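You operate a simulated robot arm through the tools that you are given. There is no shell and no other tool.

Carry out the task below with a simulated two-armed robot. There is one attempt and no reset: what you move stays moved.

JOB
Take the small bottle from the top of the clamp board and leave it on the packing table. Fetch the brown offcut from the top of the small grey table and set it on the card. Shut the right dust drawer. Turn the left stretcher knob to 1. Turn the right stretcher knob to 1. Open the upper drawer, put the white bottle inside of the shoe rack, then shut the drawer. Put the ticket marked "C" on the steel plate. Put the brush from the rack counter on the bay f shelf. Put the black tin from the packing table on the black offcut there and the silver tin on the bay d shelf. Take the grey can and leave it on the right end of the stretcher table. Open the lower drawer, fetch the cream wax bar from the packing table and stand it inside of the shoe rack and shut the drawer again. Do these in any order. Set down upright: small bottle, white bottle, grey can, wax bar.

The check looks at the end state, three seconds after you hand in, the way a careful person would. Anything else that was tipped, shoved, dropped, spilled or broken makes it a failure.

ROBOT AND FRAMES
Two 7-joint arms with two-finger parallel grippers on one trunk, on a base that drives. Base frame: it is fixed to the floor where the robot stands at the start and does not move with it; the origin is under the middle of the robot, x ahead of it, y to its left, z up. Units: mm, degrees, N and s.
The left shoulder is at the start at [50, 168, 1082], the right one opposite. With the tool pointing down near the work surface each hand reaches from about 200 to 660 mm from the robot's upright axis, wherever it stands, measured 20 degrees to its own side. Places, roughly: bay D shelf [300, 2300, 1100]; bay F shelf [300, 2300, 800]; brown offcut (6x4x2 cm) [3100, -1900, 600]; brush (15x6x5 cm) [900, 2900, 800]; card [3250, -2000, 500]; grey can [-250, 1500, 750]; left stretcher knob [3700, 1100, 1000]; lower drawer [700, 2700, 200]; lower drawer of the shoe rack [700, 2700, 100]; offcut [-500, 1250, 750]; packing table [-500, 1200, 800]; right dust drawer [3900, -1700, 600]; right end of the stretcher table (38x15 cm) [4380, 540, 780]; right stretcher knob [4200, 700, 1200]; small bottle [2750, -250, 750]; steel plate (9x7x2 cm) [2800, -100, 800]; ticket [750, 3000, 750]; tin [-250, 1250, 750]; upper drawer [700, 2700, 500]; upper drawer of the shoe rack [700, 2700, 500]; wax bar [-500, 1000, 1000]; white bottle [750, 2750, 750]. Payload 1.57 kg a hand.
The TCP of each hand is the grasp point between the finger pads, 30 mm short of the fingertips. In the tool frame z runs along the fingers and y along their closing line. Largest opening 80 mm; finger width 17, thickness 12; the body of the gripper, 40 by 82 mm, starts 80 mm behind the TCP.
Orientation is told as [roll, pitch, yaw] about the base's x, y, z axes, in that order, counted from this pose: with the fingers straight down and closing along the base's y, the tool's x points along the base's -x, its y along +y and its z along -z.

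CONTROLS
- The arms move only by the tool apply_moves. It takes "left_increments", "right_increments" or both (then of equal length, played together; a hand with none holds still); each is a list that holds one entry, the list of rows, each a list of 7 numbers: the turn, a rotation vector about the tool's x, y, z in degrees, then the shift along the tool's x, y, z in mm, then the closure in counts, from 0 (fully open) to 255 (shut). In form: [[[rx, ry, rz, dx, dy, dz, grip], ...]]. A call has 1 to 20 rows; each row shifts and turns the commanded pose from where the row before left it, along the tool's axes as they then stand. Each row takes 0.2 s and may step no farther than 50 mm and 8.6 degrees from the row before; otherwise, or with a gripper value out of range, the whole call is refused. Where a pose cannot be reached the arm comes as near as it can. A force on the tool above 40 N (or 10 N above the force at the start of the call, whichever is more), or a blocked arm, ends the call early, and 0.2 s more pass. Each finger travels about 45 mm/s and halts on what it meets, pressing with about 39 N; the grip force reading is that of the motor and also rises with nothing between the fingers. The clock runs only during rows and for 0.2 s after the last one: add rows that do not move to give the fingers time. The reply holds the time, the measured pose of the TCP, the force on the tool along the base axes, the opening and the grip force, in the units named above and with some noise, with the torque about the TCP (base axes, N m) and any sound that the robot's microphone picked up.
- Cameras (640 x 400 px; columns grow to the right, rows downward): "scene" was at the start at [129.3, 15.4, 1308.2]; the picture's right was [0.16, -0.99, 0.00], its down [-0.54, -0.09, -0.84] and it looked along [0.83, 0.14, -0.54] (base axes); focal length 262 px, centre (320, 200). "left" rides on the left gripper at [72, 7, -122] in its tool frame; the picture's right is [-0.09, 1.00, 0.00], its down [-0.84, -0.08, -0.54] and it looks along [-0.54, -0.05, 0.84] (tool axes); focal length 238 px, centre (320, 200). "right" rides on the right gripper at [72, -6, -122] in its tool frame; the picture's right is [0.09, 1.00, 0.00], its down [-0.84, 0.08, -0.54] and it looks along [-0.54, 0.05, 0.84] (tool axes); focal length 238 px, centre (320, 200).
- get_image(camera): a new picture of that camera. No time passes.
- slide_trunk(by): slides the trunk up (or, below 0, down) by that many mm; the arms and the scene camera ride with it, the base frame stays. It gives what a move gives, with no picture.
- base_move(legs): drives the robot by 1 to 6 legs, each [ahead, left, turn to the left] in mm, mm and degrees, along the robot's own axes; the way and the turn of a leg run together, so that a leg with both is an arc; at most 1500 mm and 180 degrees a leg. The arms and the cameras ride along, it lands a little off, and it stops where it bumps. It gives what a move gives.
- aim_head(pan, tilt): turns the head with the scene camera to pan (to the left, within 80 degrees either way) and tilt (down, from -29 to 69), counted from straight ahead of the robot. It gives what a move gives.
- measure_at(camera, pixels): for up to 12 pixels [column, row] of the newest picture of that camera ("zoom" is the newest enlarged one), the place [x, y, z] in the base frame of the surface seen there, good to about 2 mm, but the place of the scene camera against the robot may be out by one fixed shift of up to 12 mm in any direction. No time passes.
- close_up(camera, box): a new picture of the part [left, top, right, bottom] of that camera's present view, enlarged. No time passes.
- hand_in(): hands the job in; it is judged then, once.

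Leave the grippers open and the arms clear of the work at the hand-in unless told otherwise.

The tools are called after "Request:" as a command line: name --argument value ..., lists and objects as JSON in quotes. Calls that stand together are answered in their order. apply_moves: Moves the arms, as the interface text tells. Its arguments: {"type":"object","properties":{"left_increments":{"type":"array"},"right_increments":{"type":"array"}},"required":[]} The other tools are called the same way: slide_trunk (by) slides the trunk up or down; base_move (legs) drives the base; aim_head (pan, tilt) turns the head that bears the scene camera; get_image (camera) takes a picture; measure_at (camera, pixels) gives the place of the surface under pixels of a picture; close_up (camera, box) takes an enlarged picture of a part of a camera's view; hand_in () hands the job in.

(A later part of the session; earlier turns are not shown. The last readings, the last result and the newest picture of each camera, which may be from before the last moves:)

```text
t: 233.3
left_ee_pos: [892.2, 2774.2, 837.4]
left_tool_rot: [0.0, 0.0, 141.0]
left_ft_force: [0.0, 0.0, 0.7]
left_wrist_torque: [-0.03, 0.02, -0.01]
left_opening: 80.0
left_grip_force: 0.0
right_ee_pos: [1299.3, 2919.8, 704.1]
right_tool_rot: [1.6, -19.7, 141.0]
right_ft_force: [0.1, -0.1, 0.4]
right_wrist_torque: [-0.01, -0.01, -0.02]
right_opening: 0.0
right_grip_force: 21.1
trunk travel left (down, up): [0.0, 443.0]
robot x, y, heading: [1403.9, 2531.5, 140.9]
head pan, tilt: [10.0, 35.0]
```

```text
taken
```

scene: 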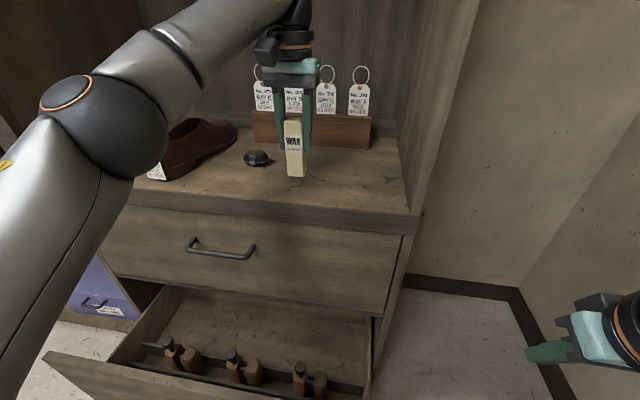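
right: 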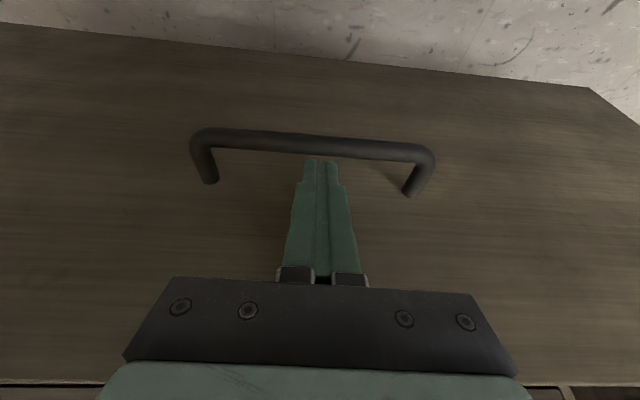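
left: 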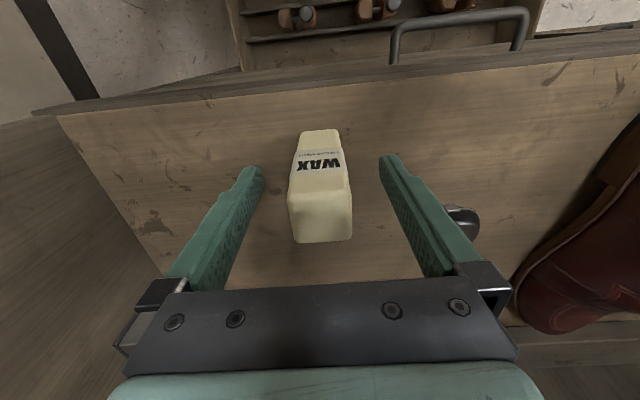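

The wax stands on the counter. I lift the left hand away and back, and make the right hand vertical and open.

Request:
apply_moves --left_increments '[[[0, 0, 0, 0, 0, -40, 0], [0, 0, 0, 0, 0, -45, 0], [0, 0, 0, 0, 0, -45, 0], [0, 0, 0, 45, 0, 0, 0], [0, 0, 0, 45, 0, 0, 0], [0, 0, 0, 45, 10, 0, 0], [0, 0, 0, 0, 0, 0, 0]]]' --right_increments '[[[0, 6.6, 0, 0, 0, 0, 255], [0, 6.6, 0, 0, 0, 0, 200], [0, 6.6, 0, 0, 0, 0, 100], [0, 0, 0, 0, 0, 0, 0], [0, 0, 0, 0, 0, 0, 0], [0, 0, 0, 0, 0, 0, 0], [0, 0, 0, 0, 0, 0, 0]]]'

Request:
slide_trunk --by 150

Request:
base_move --legs '[[-40, 0, 0], [0, 280, 0]]'

Request:
get_image --camera "right"

Request:
get_image --camera "scene"

```text
t: 234.9
left_ee_pos: [1008.1, 2679.7, 912.8]
left_tool_rot: [0.1, 0.0, 141.0]
left_ft_force: [0.1, -0.6, -0.4]
left_wrist_torque: [-0.02, -0.02, 0.02]
left_opening: 79.9
left_grip_force: 0.0
left hand out of reach, approached as far as the arm can: row 2, 3
right_ee_pos: [1299.4, 2919.6, 702.7]
right_tool_rot: [1.6, 0.1, 141.5]
right_ft_force: [-1.0, 0.4, 0.2]
right_wrist_torque: [0.02, 0.0, -0.01]
right_opening: 80.1
right_grip_force: 0.0
trunk travel left (down, up): [0.0, 443.0]
robot x, y, heading: [1407.8, 2534.7, 140.9]
head pan, tilt: [10.0, 35.0]
```

```text
t: 236.6
left_ee_pos: [1007.2, 2679.0, 1062.4]
left_tool_rot: [-0.1, 0.0, 140.9]
left_ft_force: [-0.3, 0.7, 0.1]
left_wrist_torque: [-0.01, 0.01, 0.0]
left_opening: 79.9
left_grip_force: 0.2
right_ee_pos: [1299.4, 2919.1, 853.4]
right_tool_rot: [1.6, 0.0, 141.5]
right_ft_force: [0.2, 0.5, 0.3]
right_wrist_torque: [-0.01, -0.02, -0.01]
right_opening: 79.9
right_grip_force: 0.1
trunk travel left (down, up): [-150.0, 293.0]
robot x, y, heading: [1406.4, 2529.1, 141.1]
head pan, tilt: [10.0, 35.0]
```

```text
t: 240.2
left_ee_pos: [860.0, 2436.9, 1062.8]
left_tool_rot: [0.0, -0.1, 140.7]
left_ft_force: [-0.2, 0.0, -0.4]
left_wrist_torque: [0.01, -0.02, -0.01]
left_opening: 80.2
left_grip_force: 0.0
right_ee_pos: [1151.1, 2677.6, 853.2]
right_tool_rot: [1.5, 0.1, 141.3]
right_ft_force: [0.7, 0.3, 0.2]
right_wrist_torque: [-0.01, 0.0, 0.01]
right_opening: 79.8
right_grip_force: 0.1
trunk travel left (down, up): [-150.0, 293.0]
robot x, y, heading: [1255.8, 2283.9, 140.9]
head pan, tilt: [10.0, 35.0]
```

```text
taken
```

right: 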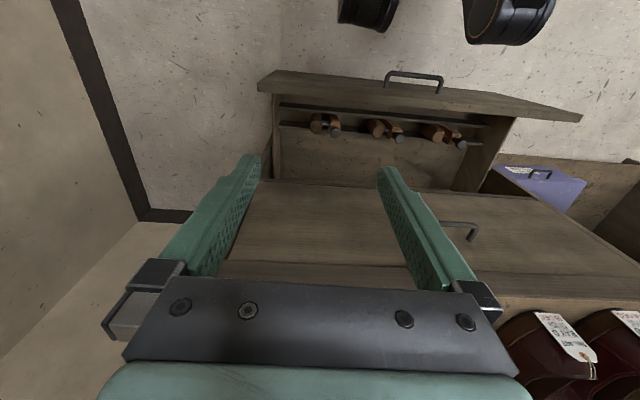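

```text
taken
```

scene: 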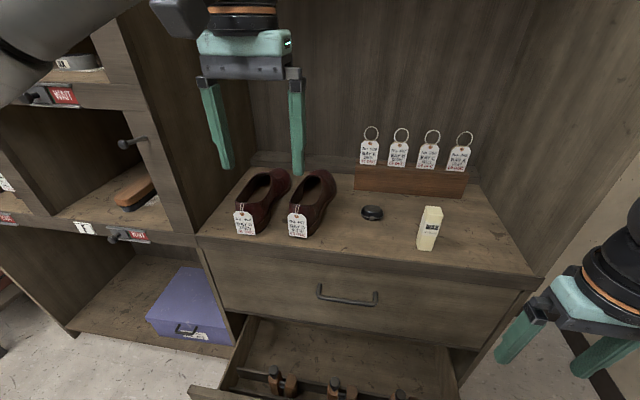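

The right camera shows my base pods at the top. I measure around them to learn the base's outline.

Request:
measure_at --camera "right" --pixels '[[365, 28], [345, 22], [390, 25], [500, 42], [470, 35], [545, 30], [430, 5], [430, 30], [430, 15], [415, 78], [420, 92]]'

Request:
close_up --camera "right" --box '[320, 0, 580, 110]'

```text
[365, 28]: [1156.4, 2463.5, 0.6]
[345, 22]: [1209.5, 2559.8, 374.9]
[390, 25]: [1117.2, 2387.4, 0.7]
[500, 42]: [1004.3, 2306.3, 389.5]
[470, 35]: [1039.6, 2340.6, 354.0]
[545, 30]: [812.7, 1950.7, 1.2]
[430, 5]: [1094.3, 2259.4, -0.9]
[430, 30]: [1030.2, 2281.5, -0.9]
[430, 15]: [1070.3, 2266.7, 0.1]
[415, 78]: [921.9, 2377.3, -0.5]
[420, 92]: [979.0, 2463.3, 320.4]
```

```text
2.46 times, centred on (450, 55) of right
```

zoom: 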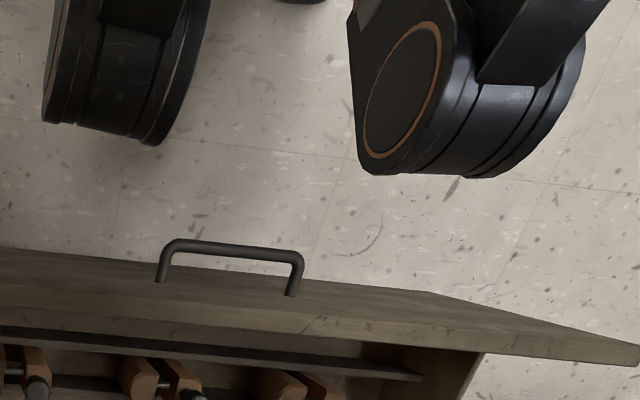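

The floor shows right up to the pods, so the base is not longer there; whatever nudged the drawer, I'll keep well clear of it. Now the right hand goes up and over to the wax on the counter.

Request:
apply_moves --right_increments '[[[0, 0, 0, 0, 0, -36, 0], [0, 0, 0, 0, 0, -36, 0], [0, 0, 0, -42, 14.6, 0, 0], [0, 0, 0, -42, 14.6, 0, 0], [0, 0, 0, -42, 14.6, 0, 0], [0, 0, 0, -42, 14.6, 0, 0], [0, 0, 0, 0, 0, 0, 0]]]'

Request:
get_image --camera "right"

```text
t: 241.8
left_ee_pos: [861.1, 2437.9, 1063.4]
left_tool_rot: [0.0, 0.0, 140.7]
left_ft_force: [0.4, 0.4, -0.5]
left_wrist_torque: [-0.03, 0.02, 0.0]
left_opening: 80.0
left_grip_force: 0.1
right_ee_pos: [987.6, 2738.1, 925.8]
right_tool_rot: [1.5, 0.1, 141.3]
right_ft_force: [0.3, 0.9, 0.6]
right_wrist_torque: [0.02, 0.02, 0.0]
right_opening: 80.0
right_grip_force: 0.0
trunk travel left (down, up): [-150.0, 293.0]
robot x, y, heading: [1256.0, 2286.8, 140.8]
head pan, tilt: [10.0, 35.0]
```

```text
taken
```

right: 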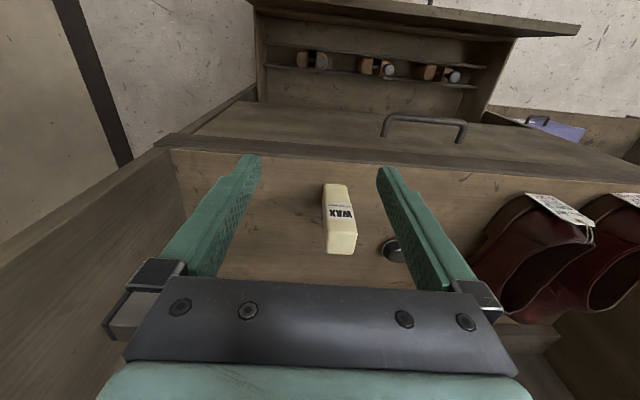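

The wax is visible at (341,240). I measure its top.

Request:
measure_at --camera "right" --pixels '[[341, 240], [331, 233], [354, 235], [331, 249], [354, 250], [338, 195], [430, 70], [400, 75], [330, 95]]'

Request:
close_up --camera "right" --box '[290, 170, 410, 270]'

```text
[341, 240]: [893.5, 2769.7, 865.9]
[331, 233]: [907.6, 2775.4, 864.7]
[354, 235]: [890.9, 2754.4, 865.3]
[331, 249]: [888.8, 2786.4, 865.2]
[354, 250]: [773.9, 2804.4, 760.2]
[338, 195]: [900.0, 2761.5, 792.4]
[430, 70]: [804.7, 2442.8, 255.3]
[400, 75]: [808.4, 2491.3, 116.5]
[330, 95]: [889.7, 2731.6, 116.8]
```

```text
4.00 times, centred on (350, 220) of right
```

zoom: 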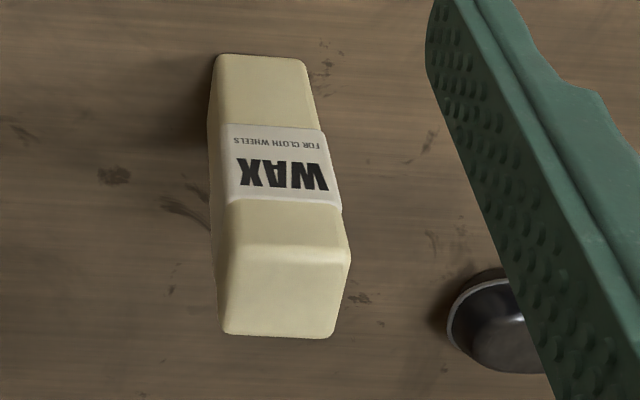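

The wax top's centre is at (890, 2771). I move over it, go down to z 841 and look.

Request:
apply_moves --right_increments '[[[0, 0, 0, -32.2, 11.8, 0, 0], [0, 0, 0, -32.2, 11.8, 0, 0], [0, 0, 0, -32.3, 11.7, 0, 0], [0, 0, 0, 0, 0, 30, 0], [0, 0, 0, 0, 0, 30, 0], [0, 0, 0, 0, 0, 0, 0]]]'

Request:
get_image --camera "right"

```text
t: 243.2
left_ee_pos: [861.6, 2437.0, 1063.0]
left_tool_rot: [0.0, 0.0, 140.7]
left_ft_force: [0.0, 0.6, 0.8]
left_wrist_torque: [-0.01, 0.0, 0.01]
left_opening: 80.2
left_grip_force: 0.1
right_ee_pos: [889.8, 2769.9, 867.2]
right_tool_rot: [1.4, 0.2, 141.3]
right_ft_force: [0.8, 0.5, 0.6]
right_wrist_torque: [-0.01, 0.05, 0.01]
right_opening: 80.0
right_grip_force: 0.0
trunk travel left (down, up): [-150.0, 293.0]
robot x, y, heading: [1254.0, 2290.0, 140.5]
head pan, tilt: [10.0, 35.0]
```

```text
taken
```

right: 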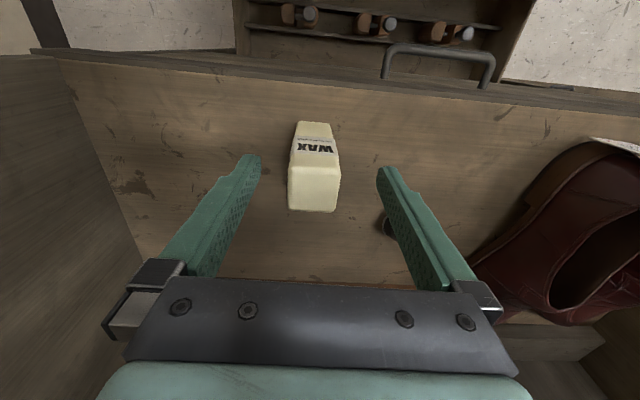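

Well centred. Down 27 mm and close.

Request:
apply_moves --right_increments '[[[0, 0, 0, 0, 0, 14, 0], [0, 0, 0, 0, 0, 13, 0], [0, 0, 0, 0, 0, 0, 0], [0, 0, 0, 0, 0, 0, 255], [0, 0, 0, 0, 0, 0, 255], [0, 0, 0, 0, 0, 0, 255], [0, 0, 0, 0, 0, 0, 255], [0, 0, 0, 0, 0, 0, 255]]]'

Request:
get_image --camera "right"

```text
t: 245.0
left_ee_pos: [861.8, 2437.3, 1062.8]
left_tool_rot: [0.0, -0.1, 140.6]
left_ft_force: [-0.6, -0.1, 0.0]
left_wrist_torque: [-0.02, -0.03, -0.01]
left_opening: 80.0
left_grip_force: 0.1
right_ee_pos: [888.1, 2766.7, 840.9]
right_tool_rot: [1.6, 0.1, 141.2]
right_ft_force: [1.0, 0.6, 0.1]
right_wrist_torque: [0.05, -0.05, -0.02]
right_opening: 31.4
right_grip_force: 33.7
trunk travel left (down, up): [-150.0, 293.0]
robot x, y, heading: [1253.6, 2285.1, 140.7]
head pan, tilt: [10.0, 35.0]
```

```text
taken
```

right: 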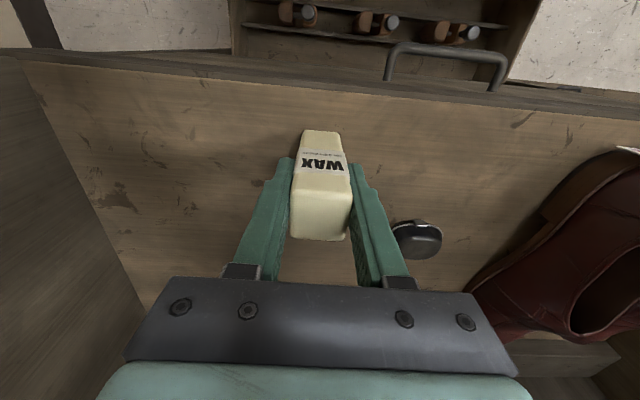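

The right hand holds the wax. I lift it, draw it back, go to the left-hand hooking place (u=2652, v=380), and lower the trunk again.

Request:
apply_moves --right_increments '[[[0, 0, 0, 0, 0, -10, 255], [0, 0, 0, 0, 0, -35, 255], [0, 0, 0, 0, 0, -35, 255], [0, 0, 0, 45, 0, 0, 255], [0, 0, 0, 45, 0, 0, 255], [0, 0, 0, 45, -10, 0, 255], [0, 0, 0, 45, -15, 0, 255], [0, 0, 0, 0, 0, 0, 255]]]'

Request:
base_move --legs '[[-80, 0, 0.4], [0, -86, 0]]'

Request:
slide_trunk --by -150

Request:
aim_head --pan 0 --tilt 50

Request:
get_image --camera "scene"

Request:
get_image --camera "left"

```text
t: 246.8
left_ee_pos: [860.3, 2436.6, 1063.5]
left_tool_rot: [0.1, -0.2, 140.7]
left_ft_force: [0.4, 0.4, 0.7]
left_wrist_torque: [0.0, 0.0, -0.01]
left_opening: 80.1
left_grip_force: 0.1
right_ee_pos: [1044.9, 2675.6, 916.6]
right_tool_rot: [1.5, 0.1, 141.1]
right_ft_force: [-0.4, -0.5, 0.2]
right_wrist_torque: [0.0, 0.0, -0.03]
right_opening: 31.5
right_grip_force: 39.0
trunk travel left (down, up): [-150.0, 293.0]
robot x, y, heading: [1252.3, 2286.3, 140.5]
head pan, tilt: [10.0, 35.0]
```

```text
t: 248.9
left_ee_pos: [975.1, 2450.1, 1063.2]
left_tool_rot: [0.0, -0.1, 141.1]
left_ft_force: [0.9, 1.0, -0.6]
left_wrist_torque: [-0.04, -0.01, -0.01]
left_opening: 80.2
left_grip_force: 0.0
right_ee_pos: [1158.4, 2690.2, 917.9]
right_tool_rot: [1.6, 0.1, 141.8]
right_ft_force: [0.3, -0.2, -1.0]
right_wrist_torque: [-0.03, 0.0, 0.01]
right_opening: 31.2
right_grip_force: 38.9
trunk travel left (down, up): [-150.0, 293.0]
robot x, y, heading: [1369.9, 2300.6, 141.3]
head pan, tilt: [10.0, 35.0]
```

```text
t: 250.6
left_ee_pos: [977.0, 2451.5, 913.0]
left_tool_rot: [0.0, -0.1, 141.1]
left_ft_force: [-1.0, -0.8, -1.2]
left_wrist_torque: [0.01, 0.02, 0.01]
left_opening: 80.0
left_grip_force: 0.0
right_ee_pos: [1157.6, 2690.2, 766.1]
right_tool_rot: [1.7, 0.1, 141.9]
right_ft_force: [0.0, 0.1, -1.2]
right_wrist_torque: [0.01, 0.0, -0.01]
right_opening: 31.3
right_grip_force: 39.2
trunk travel left (down, up): [0.0, 443.0]
robot x, y, heading: [1371.7, 2305.4, 141.0]
head pan, tilt: [10.0, 35.0]
```

```text
t: 251.4
left_ee_pos: [975.7, 2451.5, 912.1]
left_tool_rot: [0.0, -0.1, 141.0]
left_ft_force: [-0.6, -0.2, -0.3]
left_wrist_torque: [-0.01, 0.0, -0.02]
left_opening: 80.1
left_grip_force: 0.0
right_ee_pos: [1157.7, 2689.9, 766.7]
right_tool_rot: [1.5, 0.1, 141.8]
right_ft_force: [-0.1, -0.1, -1.1]
right_wrist_torque: [0.01, -0.01, 0.02]
right_opening: 31.2
right_grip_force: 39.2
trunk travel left (down, up): [0.0, 443.0]
robot x, y, heading: [1373.0, 2308.8, 141.1]
head pan, tilt: [0.0, 50.0]
```

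```text
taken
```

scene: 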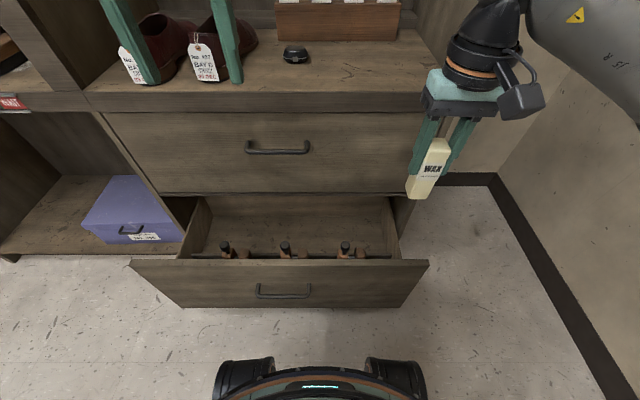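

```text
taken
```

left: 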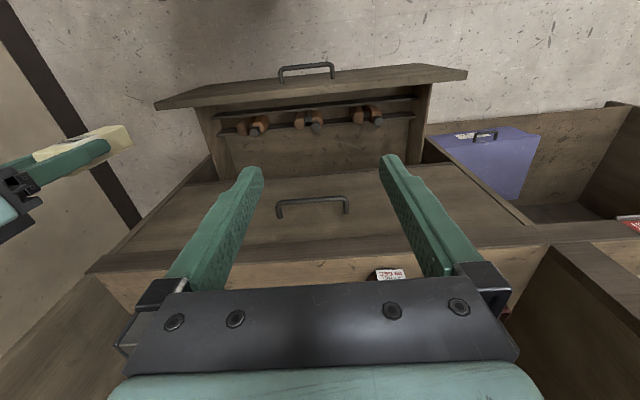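

The lower handle appears at (306,68) in the left camera. I measure bar, front and rails.

Request:
measure_at --camera "left" --pixels '[[306, 66], [285, 70], [328, 65], [306, 88], [250, 95], [380, 80], [280, 127], [280, 131], [335, 128], [280, 140], [300, 110], [420, 120]]'

Request:
close_up --camera "left" --box '[150, 50, 470, 190]'

```text
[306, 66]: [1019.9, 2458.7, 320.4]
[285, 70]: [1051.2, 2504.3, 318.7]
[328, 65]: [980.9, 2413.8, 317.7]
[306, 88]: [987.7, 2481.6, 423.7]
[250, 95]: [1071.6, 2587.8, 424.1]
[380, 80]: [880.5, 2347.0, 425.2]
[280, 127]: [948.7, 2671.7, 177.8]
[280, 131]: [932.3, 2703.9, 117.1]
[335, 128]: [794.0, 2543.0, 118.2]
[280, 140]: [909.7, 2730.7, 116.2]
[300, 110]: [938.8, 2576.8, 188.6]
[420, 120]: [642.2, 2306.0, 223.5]
```

```text
2.00 times, centred on (310, 120) of left
```

zoom: 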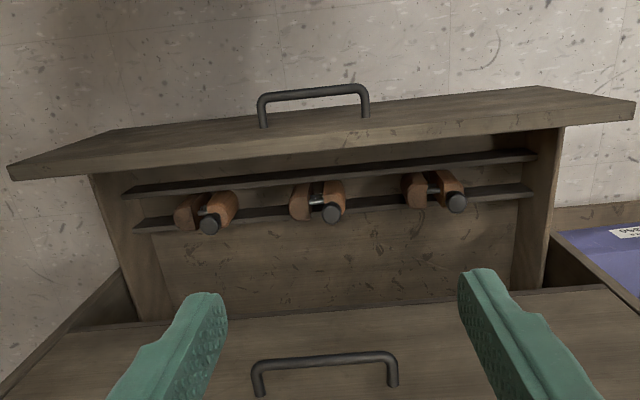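

Bar front is at v 750.6 (open by 213), front top z 424, rails at z 190 with the rear one near v 940. I tilt and close the left hand and lower it to above the gap behind the bar.

Request:
apply_moves --left_increments '[[[0, -6.67, 0, 0, 0, 0, 255], [0, -6.67, 0, 0, 0, 0, 255], [0, -6.66, 0, 0, 0, 0, 255], [0, 0, 0, 16.25, -3.67, 40.4, 255], [0, 0, 0, 16.25, -3.67, 40.4, 255], [0, 0, 0, 16.25, -3.67, 40.4, 255], [0, 0, 0, 16.25, -3.67, 40.4, 255], [0, 0, 0, 16.25, -3.67, 40.4, 255], [0, 0, 0, 16.25, -3.67, 40.4, 255], [0, 0, 0, 16.25, -3.67, 40.4, 255], [0, 0, 0, 16.25, -3.67, 40.4, 255], [0, 0, 0, 16.25, -3.67, 40.4, 255], [0, 0, 0, 0, 0, 0, 255]]]'

Request:
get_image --camera "left"

Request:
get_image --camera "scene"

```text
t: 254.2
left_ee_pos: [1004.1, 2468.1, 523.3]
left_tool_rot: [0.0, -20.1, 141.0]
left_ft_force: [-1.1, -1.3, -0.4]
left_wrist_torque: [0.0, -0.01, 0.01]
left_opening: 0.0
left_grip_force: 21.7
right_ee_pos: [1157.6, 2689.4, 766.4]
right_tool_rot: [1.6, 0.1, 141.7]
right_ft_force: [-1.0, 0.5, -0.7]
right_wrist_torque: [0.02, 0.0, 0.02]
right_opening: 31.3
right_grip_force: 39.6
trunk travel left (down, up): [0.0, 443.0]
robot x, y, heading: [1373.9, 2302.8, 140.9]
head pan, tilt: [0.0, 50.0]
```

```text
taken
```

left: 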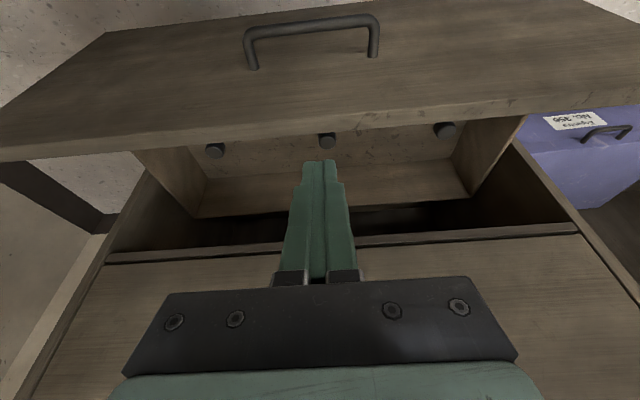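

```text
taken
```

scene: 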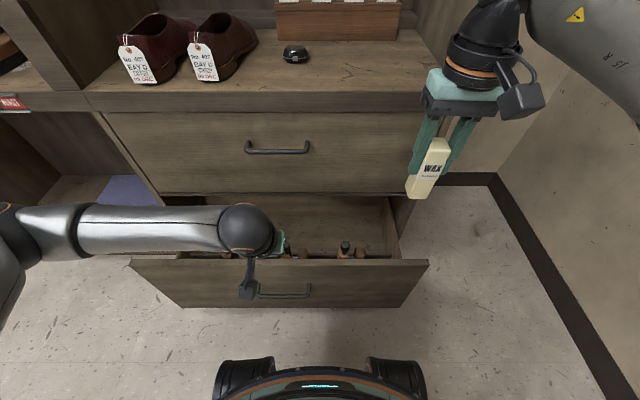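

Left TCP at u=2551, v=769. I check bar and face from here.

Request:
measure_at --camera "left" --pixels '[[312, 22], [270, 28], [355, 18], [312, 50], [312, 80], [250, 60], [312, 105]]'

```text
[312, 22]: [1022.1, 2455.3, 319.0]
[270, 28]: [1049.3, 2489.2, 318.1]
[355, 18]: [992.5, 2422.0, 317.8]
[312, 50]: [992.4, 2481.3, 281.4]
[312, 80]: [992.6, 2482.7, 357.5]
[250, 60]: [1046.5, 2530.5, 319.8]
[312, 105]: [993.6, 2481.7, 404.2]
```

The face is at v 786.5; I need the TCP at v 761.5. I ease back 7 mm and go down to just above the bar, then check.

Request:
apply_moves --left_increments '[[[0, 0, 0, 6.6, 0, -2.4, 255], [0, 0, 0, 13.3, 0, 36.6, 255], [0, 0, 0, 13.3, 0, 36.6, 255], [0, 0, 0, 13.3, 0, 36.6, 255], [0, 0, 0, 10.3, 0, 28.2, 255], [0, 0, 0, 0, 0, 0, 255]]]'

Request:
get_image --camera "left"

```text
t: 255.6
left_ee_pos: [1007.4, 2465.6, 376.1]
left_tool_rot: [0.0, -20.2, 141.2]
left_ft_force: [0.4, -0.3, 0.9]
left_wrist_torque: [-0.02, -0.02, 0.02]
left_opening: 0.0
left_grip_force: 21.0
right_ee_pos: [1158.5, 2689.5, 767.8]
right_tool_rot: [1.7, 0.2, 141.8]
right_ft_force: [-1.2, 0.1, -1.4]
right_wrist_torque: [0.02, -0.01, 0.0]
right_opening: 31.7
right_grip_force: 39.1
trunk travel left (down, up): [0.0, 443.0]
robot x, y, heading: [1375.3, 2302.2, 141.1]
head pan, tilt: [0.0, 50.0]
```

```text
taken
```

left: 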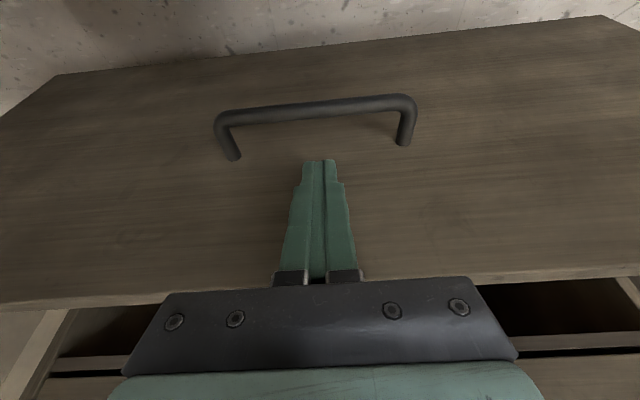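

Good. Down another 48 mm to hook behind the bar.

Request:
apply_moves --left_increments '[[[0, 0, 0, 9.2, 0, 22.2, 255], [0, 0, 0, 9.2, 0, 22.2, 255], [0, 0, 0, 0, 0, 0, 255]]]'

Request:
get_image --camera "left"

```text
t: 256.5
left_ee_pos: [1008.0, 2468.1, 331.4]
left_tool_rot: [-0.2, -20.7, 141.3]
left_ft_force: [-3.6, -0.5, 11.7]
left_wrist_torque: [-0.82, -1.41, -0.37]
left_opening: 0.0
left_grip_force: 21.7
right_ee_pos: [1157.3, 2691.1, 765.4]
right_tool_rot: [1.4, 0.1, 141.7]
right_ft_force: [0.9, 0.9, -0.8]
right_wrist_torque: [0.0, -0.02, -0.01]
right_opening: 31.7
right_grip_force: 39.3
trunk travel left (down, up): [0.0, 443.0]
robot x, y, heading: [1372.0, 2303.0, 141.1]
head pan, tilt: [0.0, 50.0]
stopped in row 3 (left hand): the force on the tool passed its limit at 42 N (the readings are from after the stop); the commanded pose is now the measured one
```

```text
taken
```

left: 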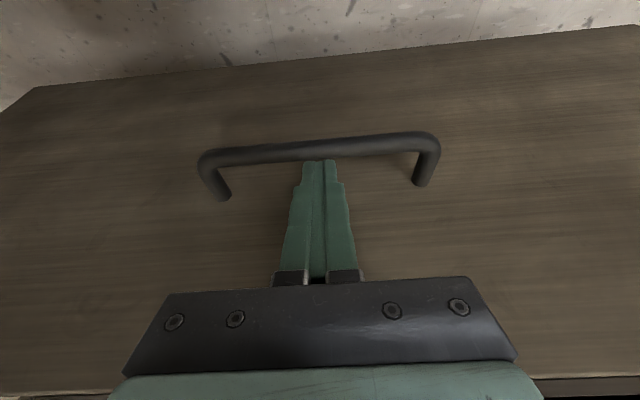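

The hand met something (42 N, stopped). I look from the scene camera to see what touches – perhaps the hand's camera and my own base pod.

Request:
aim_head --pan 5 --tilt 62

Request:
get_image --camera "scene"

```text
t: 257.3
left_ee_pos: [1007.4, 2468.2, 331.4]
left_tool_rot: [-0.2, -20.6, 141.2]
left_ft_force: [-8.1, 4.8, 14.2]
left_wrist_torque: [-1.55, -2.1, -0.07]
left_opening: 0.0
left_grip_force: 20.8
right_ee_pos: [1156.5, 2689.0, 766.4]
right_tool_rot: [1.5, 0.2, 141.9]
right_ft_force: [0.2, -0.8, -1.4]
right_wrist_torque: [0.02, -0.01, -0.01]
right_opening: 31.3
right_grip_force: 39.2
trunk travel left (down, up): [0.0, 443.0]
robot x, y, heading: [1375.6, 2301.1, 141.0]
head pan, tilt: [5.0, 62.0]
```

```text
taken
```

scene: 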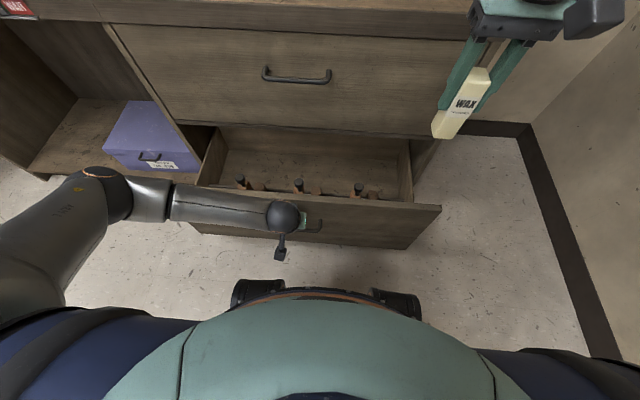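

Request:
close_up --camera "scene" --box '[160, 150, 420, 320]'

Request:
measure_at --camera "scene" --pixels '[[280, 255], [285, 215], [250, 285], [232, 290], [280, 282], [200, 205], [180, 200], [210, 198], [230, 215], [160, 190], [300, 206], [280, 240]]'

```text
2.35 times, centred on (290, 235) of scene
```

zoom: 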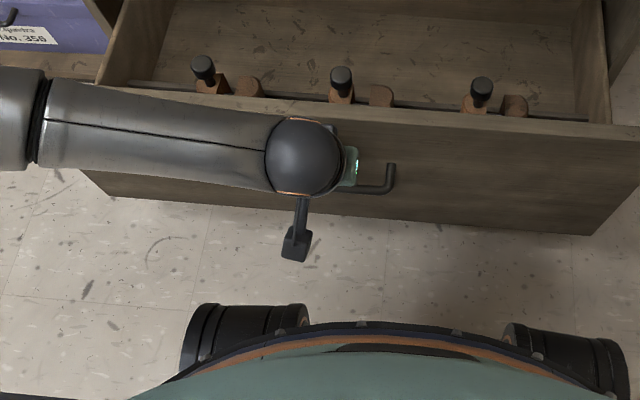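

```text
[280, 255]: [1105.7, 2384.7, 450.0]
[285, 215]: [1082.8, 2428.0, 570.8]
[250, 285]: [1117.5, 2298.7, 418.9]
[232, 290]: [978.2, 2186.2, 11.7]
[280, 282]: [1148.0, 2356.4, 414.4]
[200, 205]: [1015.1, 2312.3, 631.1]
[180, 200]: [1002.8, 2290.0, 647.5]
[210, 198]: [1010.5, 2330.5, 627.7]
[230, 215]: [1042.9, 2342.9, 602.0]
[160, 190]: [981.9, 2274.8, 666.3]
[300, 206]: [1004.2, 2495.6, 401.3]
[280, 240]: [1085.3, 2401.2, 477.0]
```

The force and torque point to the hand's camera (128 mm back, 84 up) touching my own base: the base's solid outline evidently reaches to about f=290 up to z≈410, larger than it looks. So the hand must stay at f>435 when low. I raise the hand, back the base 70 mm, and reach further forward.

Request:
apply_moves --left_increments '[[[0, 0, 0, -10.3, 0, -28.2, 255], [0, 0, 0, -10.3, 0, -28.2, 255], [0, 0, 0, -10.3, 0, -28.2, 255], [0, 0, 0, 0, 0, 0, 255]]]'

Request:
base_move --legs '[[-75, 0, 0]]'

Request:
apply_moves --left_increments '[[[0, 0, 0, -35.2, 0, 12.8, 255], [0, 0, 0, -35.2, 0, 12.8, 255], [0, 0, 0, 0, 0, 0, 255]]]'

Request:
get_image --camera "left"

```text
t: 258.3
left_ee_pos: [1010.1, 2467.7, 419.7]
left_tool_rot: [0.0, -20.5, 141.2]
left_ft_force: [0.0, -0.1, -0.3]
left_wrist_torque: [-0.03, 0.02, 0.01]
left_opening: 0.0
left_grip_force: 22.0
right_ee_pos: [1156.6, 2688.9, 766.5]
right_tool_rot: [1.5, 0.1, 141.7]
right_ft_force: [-0.2, 0.7, -1.4]
right_wrist_torque: [-0.02, -0.03, -0.03]
right_opening: 31.3
right_grip_force: 39.1
trunk travel left (down, up): [0.0, 443.0]
robot x, y, heading: [1374.2, 2304.1, 141.3]
head pan, tilt: [5.0, 62.0]
```

```text
t: 259.3
left_ee_pos: [1066.1, 2420.9, 419.0]
left_tool_rot: [-0.2, -20.4, 141.3]
left_ft_force: [0.7, 0.5, 0.5]
left_wrist_torque: [0.03, 0.02, 0.02]
left_opening: 0.0
left_grip_force: 21.1
right_ee_pos: [1213.3, 2643.3, 766.7]
right_tool_rot: [1.5, 0.1, 141.8]
right_ft_force: [-0.2, 0.0, -1.3]
right_wrist_torque: [0.02, 0.01, 0.01]
right_opening: 31.1
right_grip_force: 39.0
trunk travel left (down, up): [0.0, 443.0]
robot x, y, heading: [1433.7, 2261.3, 141.0]
head pan, tilt: [5.0, 62.0]
```

```text
t: 260.1
left_ee_pos: [1008.0, 2467.9, 416.1]
left_tool_rot: [-0.1, -20.3, 141.4]
left_ft_force: [0.8, 0.1, 0.2]
left_wrist_torque: [0.01, 0.01, 0.03]
left_opening: 0.1
left_grip_force: 21.0
right_ee_pos: [1214.5, 2644.1, 766.2]
right_tool_rot: [1.5, 0.1, 141.7]
right_ft_force: [-0.3, -0.6, -0.5]
right_wrist_torque: [0.0, 0.0, -0.01]
right_opening: 31.4
right_grip_force: 38.8
trunk travel left (down, up): [0.0, 443.0]
robot x, y, heading: [1430.3, 2258.9, 141.3]
head pan, tilt: [5.0, 62.0]
```

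```text
taken
```

left: 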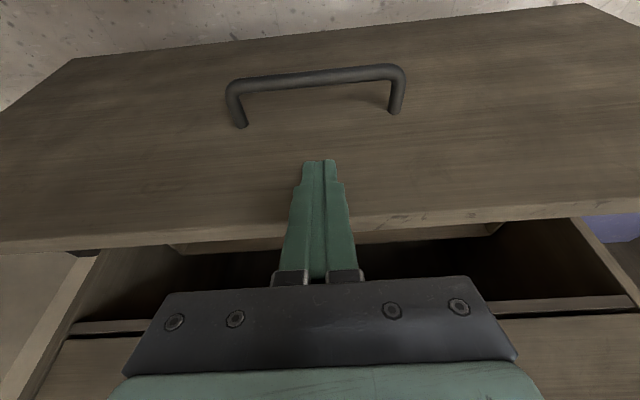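

Again above the gap, now with the robot at v=306. I re-measure bar and face.

Request:
measure_at --camera "left" --pixels '[[312, 75], [280, 80], [370, 70], [312, 110], [312, 140], [200, 150], [430, 140]]'

```text
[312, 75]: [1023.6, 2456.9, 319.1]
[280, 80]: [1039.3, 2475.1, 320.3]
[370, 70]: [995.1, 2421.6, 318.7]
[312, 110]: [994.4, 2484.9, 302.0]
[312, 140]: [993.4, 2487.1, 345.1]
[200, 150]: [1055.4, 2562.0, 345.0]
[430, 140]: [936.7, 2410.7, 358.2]
```

Bar front at v 746.6, face 788. Down 86 mm behind the bar.

Request:
apply_moves --left_increments '[[[0, 0, 0, 10.7, 0, 26.6, 255], [0, 0, 0, 10.7, 0, 26.6, 255], [0, 0, 0, 10.7, 0, 26.6, 255], [0, 0, 0, 0, 0, 0, 255]]]'

Request:
get_image --camera "left"

```text
t: 261.1
left_ee_pos: [1010.1, 2466.5, 331.0]
left_tool_rot: [-0.1, -20.4, 141.3]
left_ft_force: [-0.5, 0.2, 0.3]
left_wrist_torque: [0.02, 0.04, -0.02]
left_opening: 0.0
left_grip_force: 21.0
right_ee_pos: [1213.6, 2645.1, 767.3]
right_tool_rot: [1.5, 0.1, 141.8]
right_ft_force: [0.8, 0.2, -1.0]
right_wrist_torque: [0.03, -0.01, 0.0]
right_opening: 31.3
right_grip_force: 38.8
trunk travel left (down, up): [0.0, 443.0]
robot x, y, heading: [1433.9, 2259.3, 141.3]
head pan, tilt: [5.0, 62.0]
```

```text
taken
```

left: 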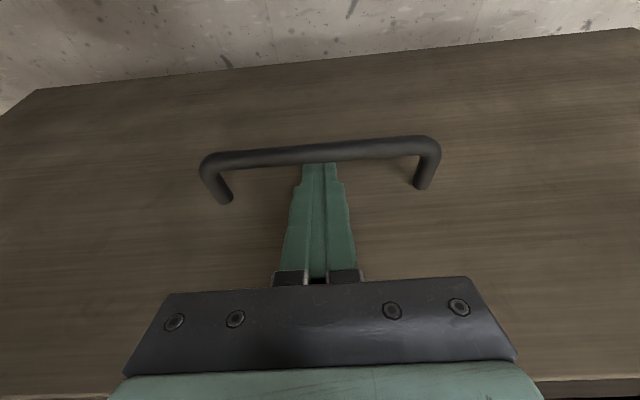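

Hooked cleanly. I pull the drawer further open by driving the base back 95 mm.

Request:
base_move --legs '[[-95, 0, 0]]'

Request:
get_image --camera "left"

Request:
get_image --camera "scene"

```text
t: 262.2
left_ee_pos: [1086.4, 2407.7, 331.8]
left_tool_rot: [-0.1, -20.4, 141.3]
left_ft_force: [1.1, -0.5, 0.0]
left_wrist_torque: [0.01, -0.02, -0.01]
left_opening: 0.0
left_grip_force: 21.4
right_ee_pos: [1290.4, 2584.1, 766.7]
right_tool_rot: [1.4, 0.1, 141.8]
right_ft_force: [-0.1, 0.1, -1.0]
right_wrist_torque: [0.0, -0.02, -0.02]
right_opening: 31.6
right_grip_force: 39.1
trunk travel left (down, up): [0.0, 443.0]
robot x, y, heading: [1502.6, 2198.6, 141.2]
head pan, tilt: [5.0, 62.0]
```

```text
taken
```

left: 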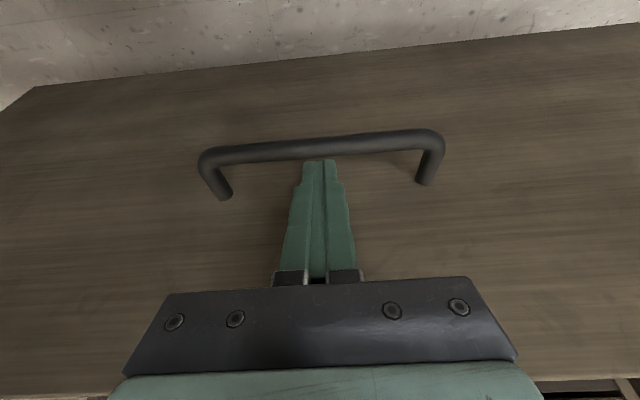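

```text
taken
```

scene: 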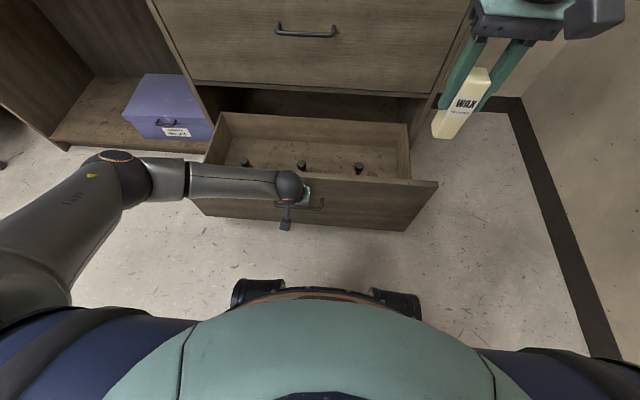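

Open to about 305 mm. I unhook the left hand and tuck it in to the left; the right hand with the wax goes out to the right side, ready for the side stand.

Request:
apply_moves --left_increments '[[[0, 0, 0, -3.8, 0, 1.4, 255], [0, 0, 0, -10.2, 0, -28.2, 255], [0, 0, 0, -10.2, 0, -28.2, 255], [0, 0, 0, -10.2, 0, -28.2, 255], [0, 0, 0, -10.2, 0, -28.2, 255], [0, 0, 0, 0, 5, -40, 255], [0, 0, 0, 0, 5, -40, 255], [0, 0, 0, 0, 5, -40, 255], [0, 0, 0, 0, 5, -40, 255], [0, 0, 0, 0, 5, -40, 255], [0, 0, 0, 0, 5, -40, 255], [0, 0, 0, 0, 0, 0, 255]]]'

Request:
apply_moves --left_increments '[[[0, 6.67, 0, 0, 0, 0, 255], [0, 6.67, 0, 0, 0, 0, 255], [0, 6.67, 0, 0, 0, 0, 255], [0, 0, 0, 20, 40, 0, 255], [0, 0, 0, 20, 40, 0, 255], [0, 0, 0, 20, 40, -10, 255], [0, 0, 0, 20, 40, -10, 255], [0, 0, 0, 20, 0, -20, 255], [0, 0, 0, 20, 0, -20, 255]]]' --right_increments '[[[0, 0, 0, 19.2, -37.2, 0, 255], [0, 0, 0, 19.2, -37.2, 0, 255], [0, 0, 0, 19.2, -37.2, 0, 255], [0, 0, 0, 19.2, -37.2, 0, 255], [0, 0, 0, 19.2, -37.2, 0, 255], [0, 0, 0, 19.2, -37.2, 0, 255], [0, 0, 0, 0, 0, 0, 255], [0, 0, 0, 0, 0, 0, 255], [0, 0, 0, 0, 0, 0, 255]]]'

Request:
get_image --camera "scene"

```text
t: 264.8
left_ee_pos: [1128.7, 2332.2, 674.3]
left_tool_rot: [-0.1, -20.3, 141.2]
left_ft_force: [-0.6, -0.1, 1.2]
left_wrist_torque: [0.0, -0.02, 0.0]
left_opening: 0.2
left_grip_force: 21.2
right_ee_pos: [1289.8, 2583.8, 766.2]
right_tool_rot: [1.5, 0.1, 141.7]
right_ft_force: [1.0, 0.1, -0.9]
right_wrist_torque: [-0.03, -0.01, -0.03]
right_opening: 31.4
right_grip_force: 39.0
trunk travel left (down, up): [0.0, 443.0]
robot x, y, heading: [1506.0, 2201.8, 141.1]
head pan, tilt: [5.0, 62.0]
```

```text
t: 266.8
left_ee_pos: [1120.3, 2133.3, 734.3]
left_tool_rot: [-0.1, -0.3, 141.1]
left_ft_force: [0.4, -0.2, 0.3]
left_wrist_torque: [-0.01, 0.04, -0.03]
left_opening: 0.0
left_grip_force: 21.6
right_ee_pos: [1517.5, 2685.7, 760.5]
right_tool_rot: [1.5, 0.0, 141.7]
right_ft_force: [0.3, 0.2, -0.7]
right_wrist_torque: [0.0, -0.02, -0.01]
right_opening: 31.5
right_grip_force: 38.9
trunk travel left (down, up): [0.0, 443.0]
robot x, y, heading: [1505.1, 2196.3, 141.3]
head pan, tilt: [5.0, 62.0]
```

```text
taken
```

scene: 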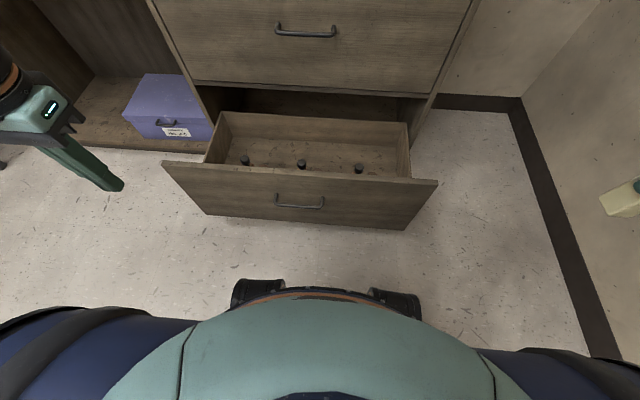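

Both hands are placed. I measure the drawer's left edge and front to plan the side stand.

Request:
measure_at --camera "scene" --pixels '[[167, 164], [170, 170], [209, 213], [437, 182], [215, 150], [225, 118], [300, 172], [240, 135], [228, 155], [300, 201]]'

```text
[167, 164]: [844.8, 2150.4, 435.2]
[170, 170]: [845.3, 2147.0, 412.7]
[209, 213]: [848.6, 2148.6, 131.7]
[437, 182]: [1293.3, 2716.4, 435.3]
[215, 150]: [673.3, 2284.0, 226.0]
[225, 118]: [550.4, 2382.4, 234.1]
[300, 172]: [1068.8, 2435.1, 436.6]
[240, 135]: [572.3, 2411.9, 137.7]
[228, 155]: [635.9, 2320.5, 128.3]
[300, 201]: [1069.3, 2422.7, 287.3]
```

The drawer front's left end is at u=2203, its face at v≈695. The side stand is u=1880, v=597. I drive left first.

Request:
base_move --legs '[[0, 775, 0]]'

Request:
aim_head --pan -25 --tilt 50

Request:
get_image --camera "scene"

```text
t: 274.1
left_ee_pos: [632.9, 1523.9, 734.3]
left_tool_rot: [-0.2, -0.4, 141.3]
left_ft_force: [-0.2, -0.7, 0.0]
left_wrist_torque: [-0.01, -0.02, -0.02]
left_opening: 0.3
left_grip_force: 21.1
right_ee_pos: [1026.7, 2078.5, 760.1]
right_tool_rot: [1.5, 0.1, 141.8]
right_ft_force: [-0.2, 0.1, -0.3]
right_wrist_torque: [0.01, 0.0, 0.01]
right_opening: 31.5
right_grip_force: 39.3
trunk travel left (down, up): [0.0, 443.0]
robot x, y, heading: [1017.0, 1593.2, 141.2]
head pan, tilt: [5.0, 62.0]
```

```text
t: 275.0
left_ee_pos: [632.4, 1524.6, 734.2]
left_tool_rot: [-0.2, -0.4, 141.3]
left_ft_force: [-0.4, 0.2, -0.6]
left_wrist_torque: [0.01, 0.0, 0.0]
left_opening: 0.0
left_grip_force: 21.4
right_ee_pos: [1028.1, 2078.9, 761.8]
right_tool_rot: [1.5, 0.2, 141.9]
right_ft_force: [-1.2, 0.1, -1.5]
right_wrist_torque: [0.02, 0.02, -0.01]
right_opening: 31.3
right_grip_force: 38.9
trunk travel left (down, up): [0.0, 443.0]
robot x, y, heading: [1020.7, 1594.8, 141.1]
head pan, tilt: [-25.0, 50.0]
```

```text
taken
```

scene: 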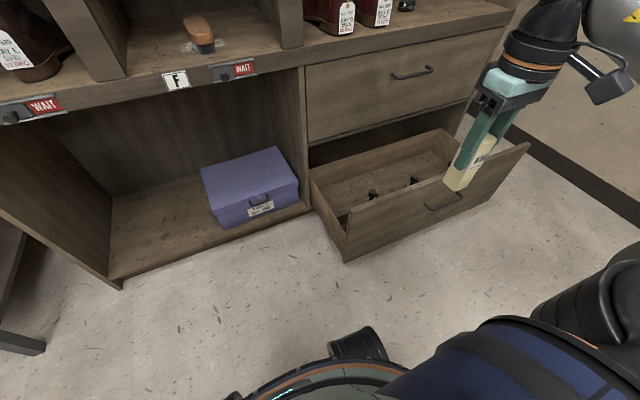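

Robot at u=1880, v=208; heading 141.1. I drive ahead in two parts, checking the clearance to the drawer's left end.

Request:
base_move --legs '[[190, -3, 0]]'

Request:
get_image --camera "scene"

```text
t: 276.6
left_ee_pos: [482.5, 1647.3, 733.1]
left_tool_rot: [-0.2, -0.3, 141.4]
left_ft_force: [0.0, 0.1, 0.2]
left_wrist_torque: [0.02, 0.01, -0.04]
left_opening: 0.2
left_grip_force: 21.4
right_ee_pos: [877.6, 2202.7, 760.7]
right_tool_rot: [1.5, 0.1, 142.0]
right_ft_force: [-0.2, 0.5, -0.4]
right_wrist_torque: [0.02, -0.02, 0.01]
right_opening: 31.2
right_grip_force: 38.8
trunk travel left (down, up): [0.0, 443.0]
robot x, y, heading: [865.3, 1713.9, 141.4]
head pan, tilt: [-25.0, 50.0]
```

```text
taken
```

scene: 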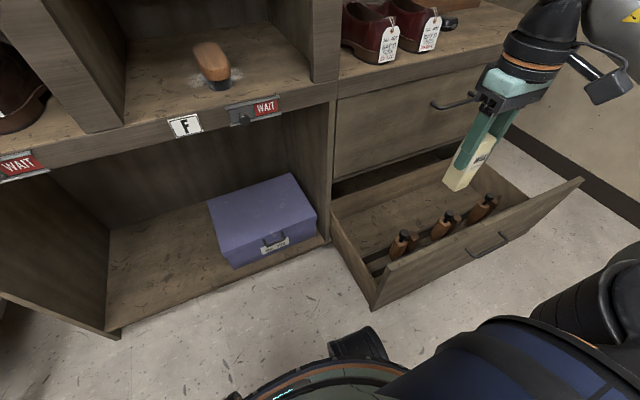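

Clear so far; robot at u=1877, v=403. I go on 190 mm.

Request:
base_move --legs '[[190, 0, -0.3]]'

Request:
get_image --camera "scene"

Request:
get_image --camera "right"

```text
t: 278.2
left_ee_pos: [327.9, 1775.3, 734.4]
left_tool_rot: [-0.3, -0.5, 140.9]
left_ft_force: [-0.3, 0.8, -0.1]
left_wrist_torque: [-0.02, -0.01, 0.0]
left_opening: 0.1
left_grip_force: 21.2
right_ee_pos: [727.7, 2325.9, 761.3]
right_tool_rot: [1.4, 0.1, 141.4]
right_ft_force: [0.6, -0.3, -0.4]
right_wrist_torque: [-0.02, -0.03, -0.02]
right_opening: 31.7
right_grip_force: 39.2
trunk travel left (down, up): [0.0, 443.0]
robot x, y, heading: [711.8, 1838.0, 140.8]
head pan, tilt: [-25.0, 50.0]
```

```text
taken
```

scene: 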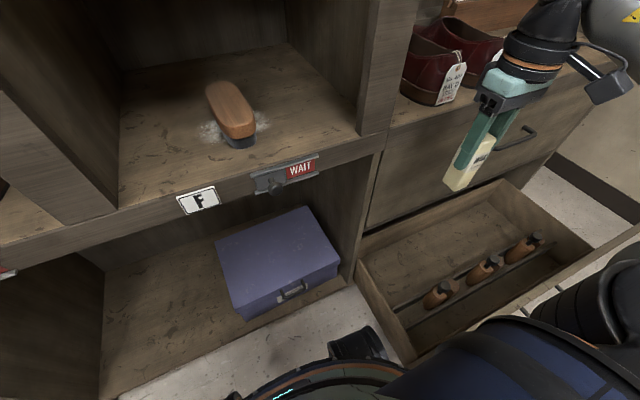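

```text
taken
```

right: 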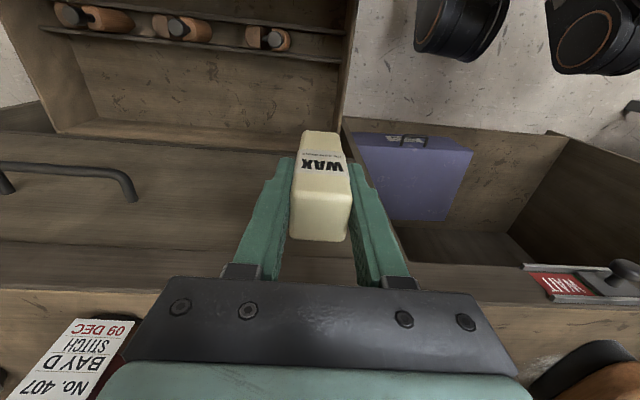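

The wax hangs over the drawer at u=2266, v=894. I measure rail, tree 1, left wall and floor from the right camera.

Request:
measure_at --camera "right" --pixels '[[320, 60], [310, 58], [320, 66], [272, 40], [290, 40], [300, 90], [300, 120], [338, 100], [345, 90], [320, 40], [250, 80], [320, 30]]'

Request:
close_up --camera "right" --box '[150, 0, 400, 150]'

```text
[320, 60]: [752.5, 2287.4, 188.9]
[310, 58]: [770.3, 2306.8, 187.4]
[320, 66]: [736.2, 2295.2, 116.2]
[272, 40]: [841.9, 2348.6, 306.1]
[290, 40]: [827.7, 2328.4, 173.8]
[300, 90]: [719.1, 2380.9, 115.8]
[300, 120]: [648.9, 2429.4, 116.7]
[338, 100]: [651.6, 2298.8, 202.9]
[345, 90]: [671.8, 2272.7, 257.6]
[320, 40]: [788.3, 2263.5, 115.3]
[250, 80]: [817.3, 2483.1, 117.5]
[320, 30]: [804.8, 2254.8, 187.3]
```

```text
2.56 times, centred on (275, 75) of right
```

zoom: 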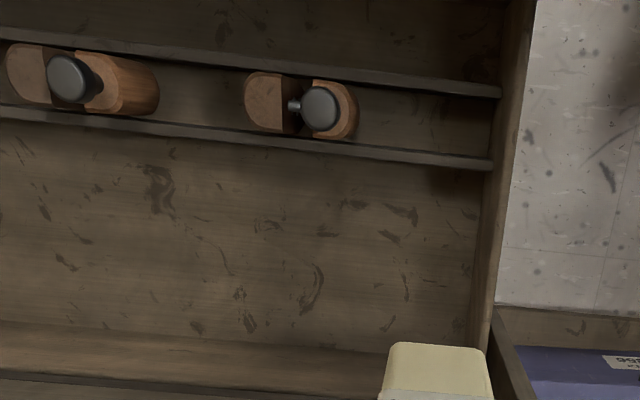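

Free floor lies behind the rear rail (v 853) – the wax at v 894, u 2266 is fine. I lower in stages, watching the arm.

Request:
apply_moves --right_increments '[[[0, 0, 0, 0, 0, 45, 255], [0, 0, 0, 0, 0, 45, 255], [0, 0, 0, 0, 0, 45, 255], [0, 0, 0, 0, 0, 45, 255], [0, 0, 0, 0, 0, 45, 255], [0, 0, 0, 0, 0, 45, 255], [0, 0, 0, 0, 0, 45, 255], [0, 0, 0, 0, 0, 0, 255]]]'

Request:
get_image --camera "scene"

Request:
get_image --camera "right"

```text
t: 280.0
left_ee_pos: [328.2, 1776.1, 733.7]
left_tool_rot: [-0.2, -0.4, 140.8]
left_ft_force: [0.0, -0.6, 0.2]
left_wrist_torque: [0.02, -0.03, -0.01]
left_opening: 0.0
left_grip_force: 21.6
right_ee_pos: [724.1, 2321.8, 446.6]
right_tool_rot: [1.5, 0.1, 141.4]
right_ft_force: [-0.6, 0.1, -1.2]
right_wrist_torque: [0.0, 0.02, 0.03]
right_opening: 31.2
right_grip_force: 39.0
trunk travel left (down, up): [0.0, 443.0]
robot x, y, heading: [713.6, 1840.2, 140.8]
head pan, tilt: [-25.0, 50.0]
```

```text
taken
```

scene: 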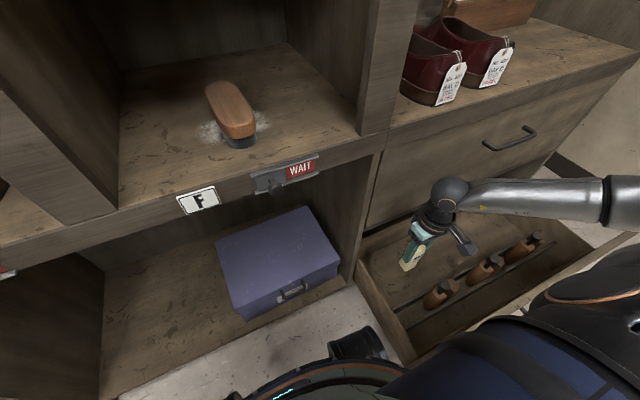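

```text
taken
```

right: 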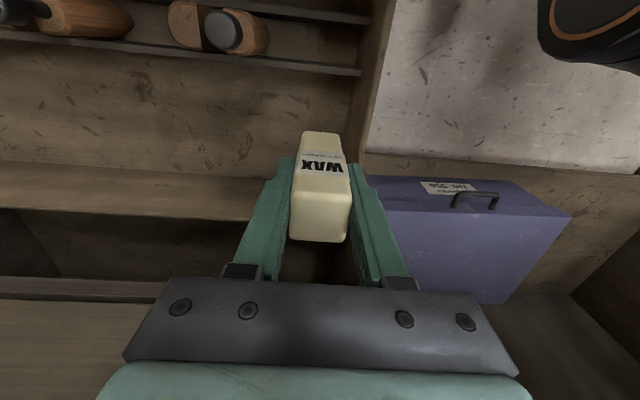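

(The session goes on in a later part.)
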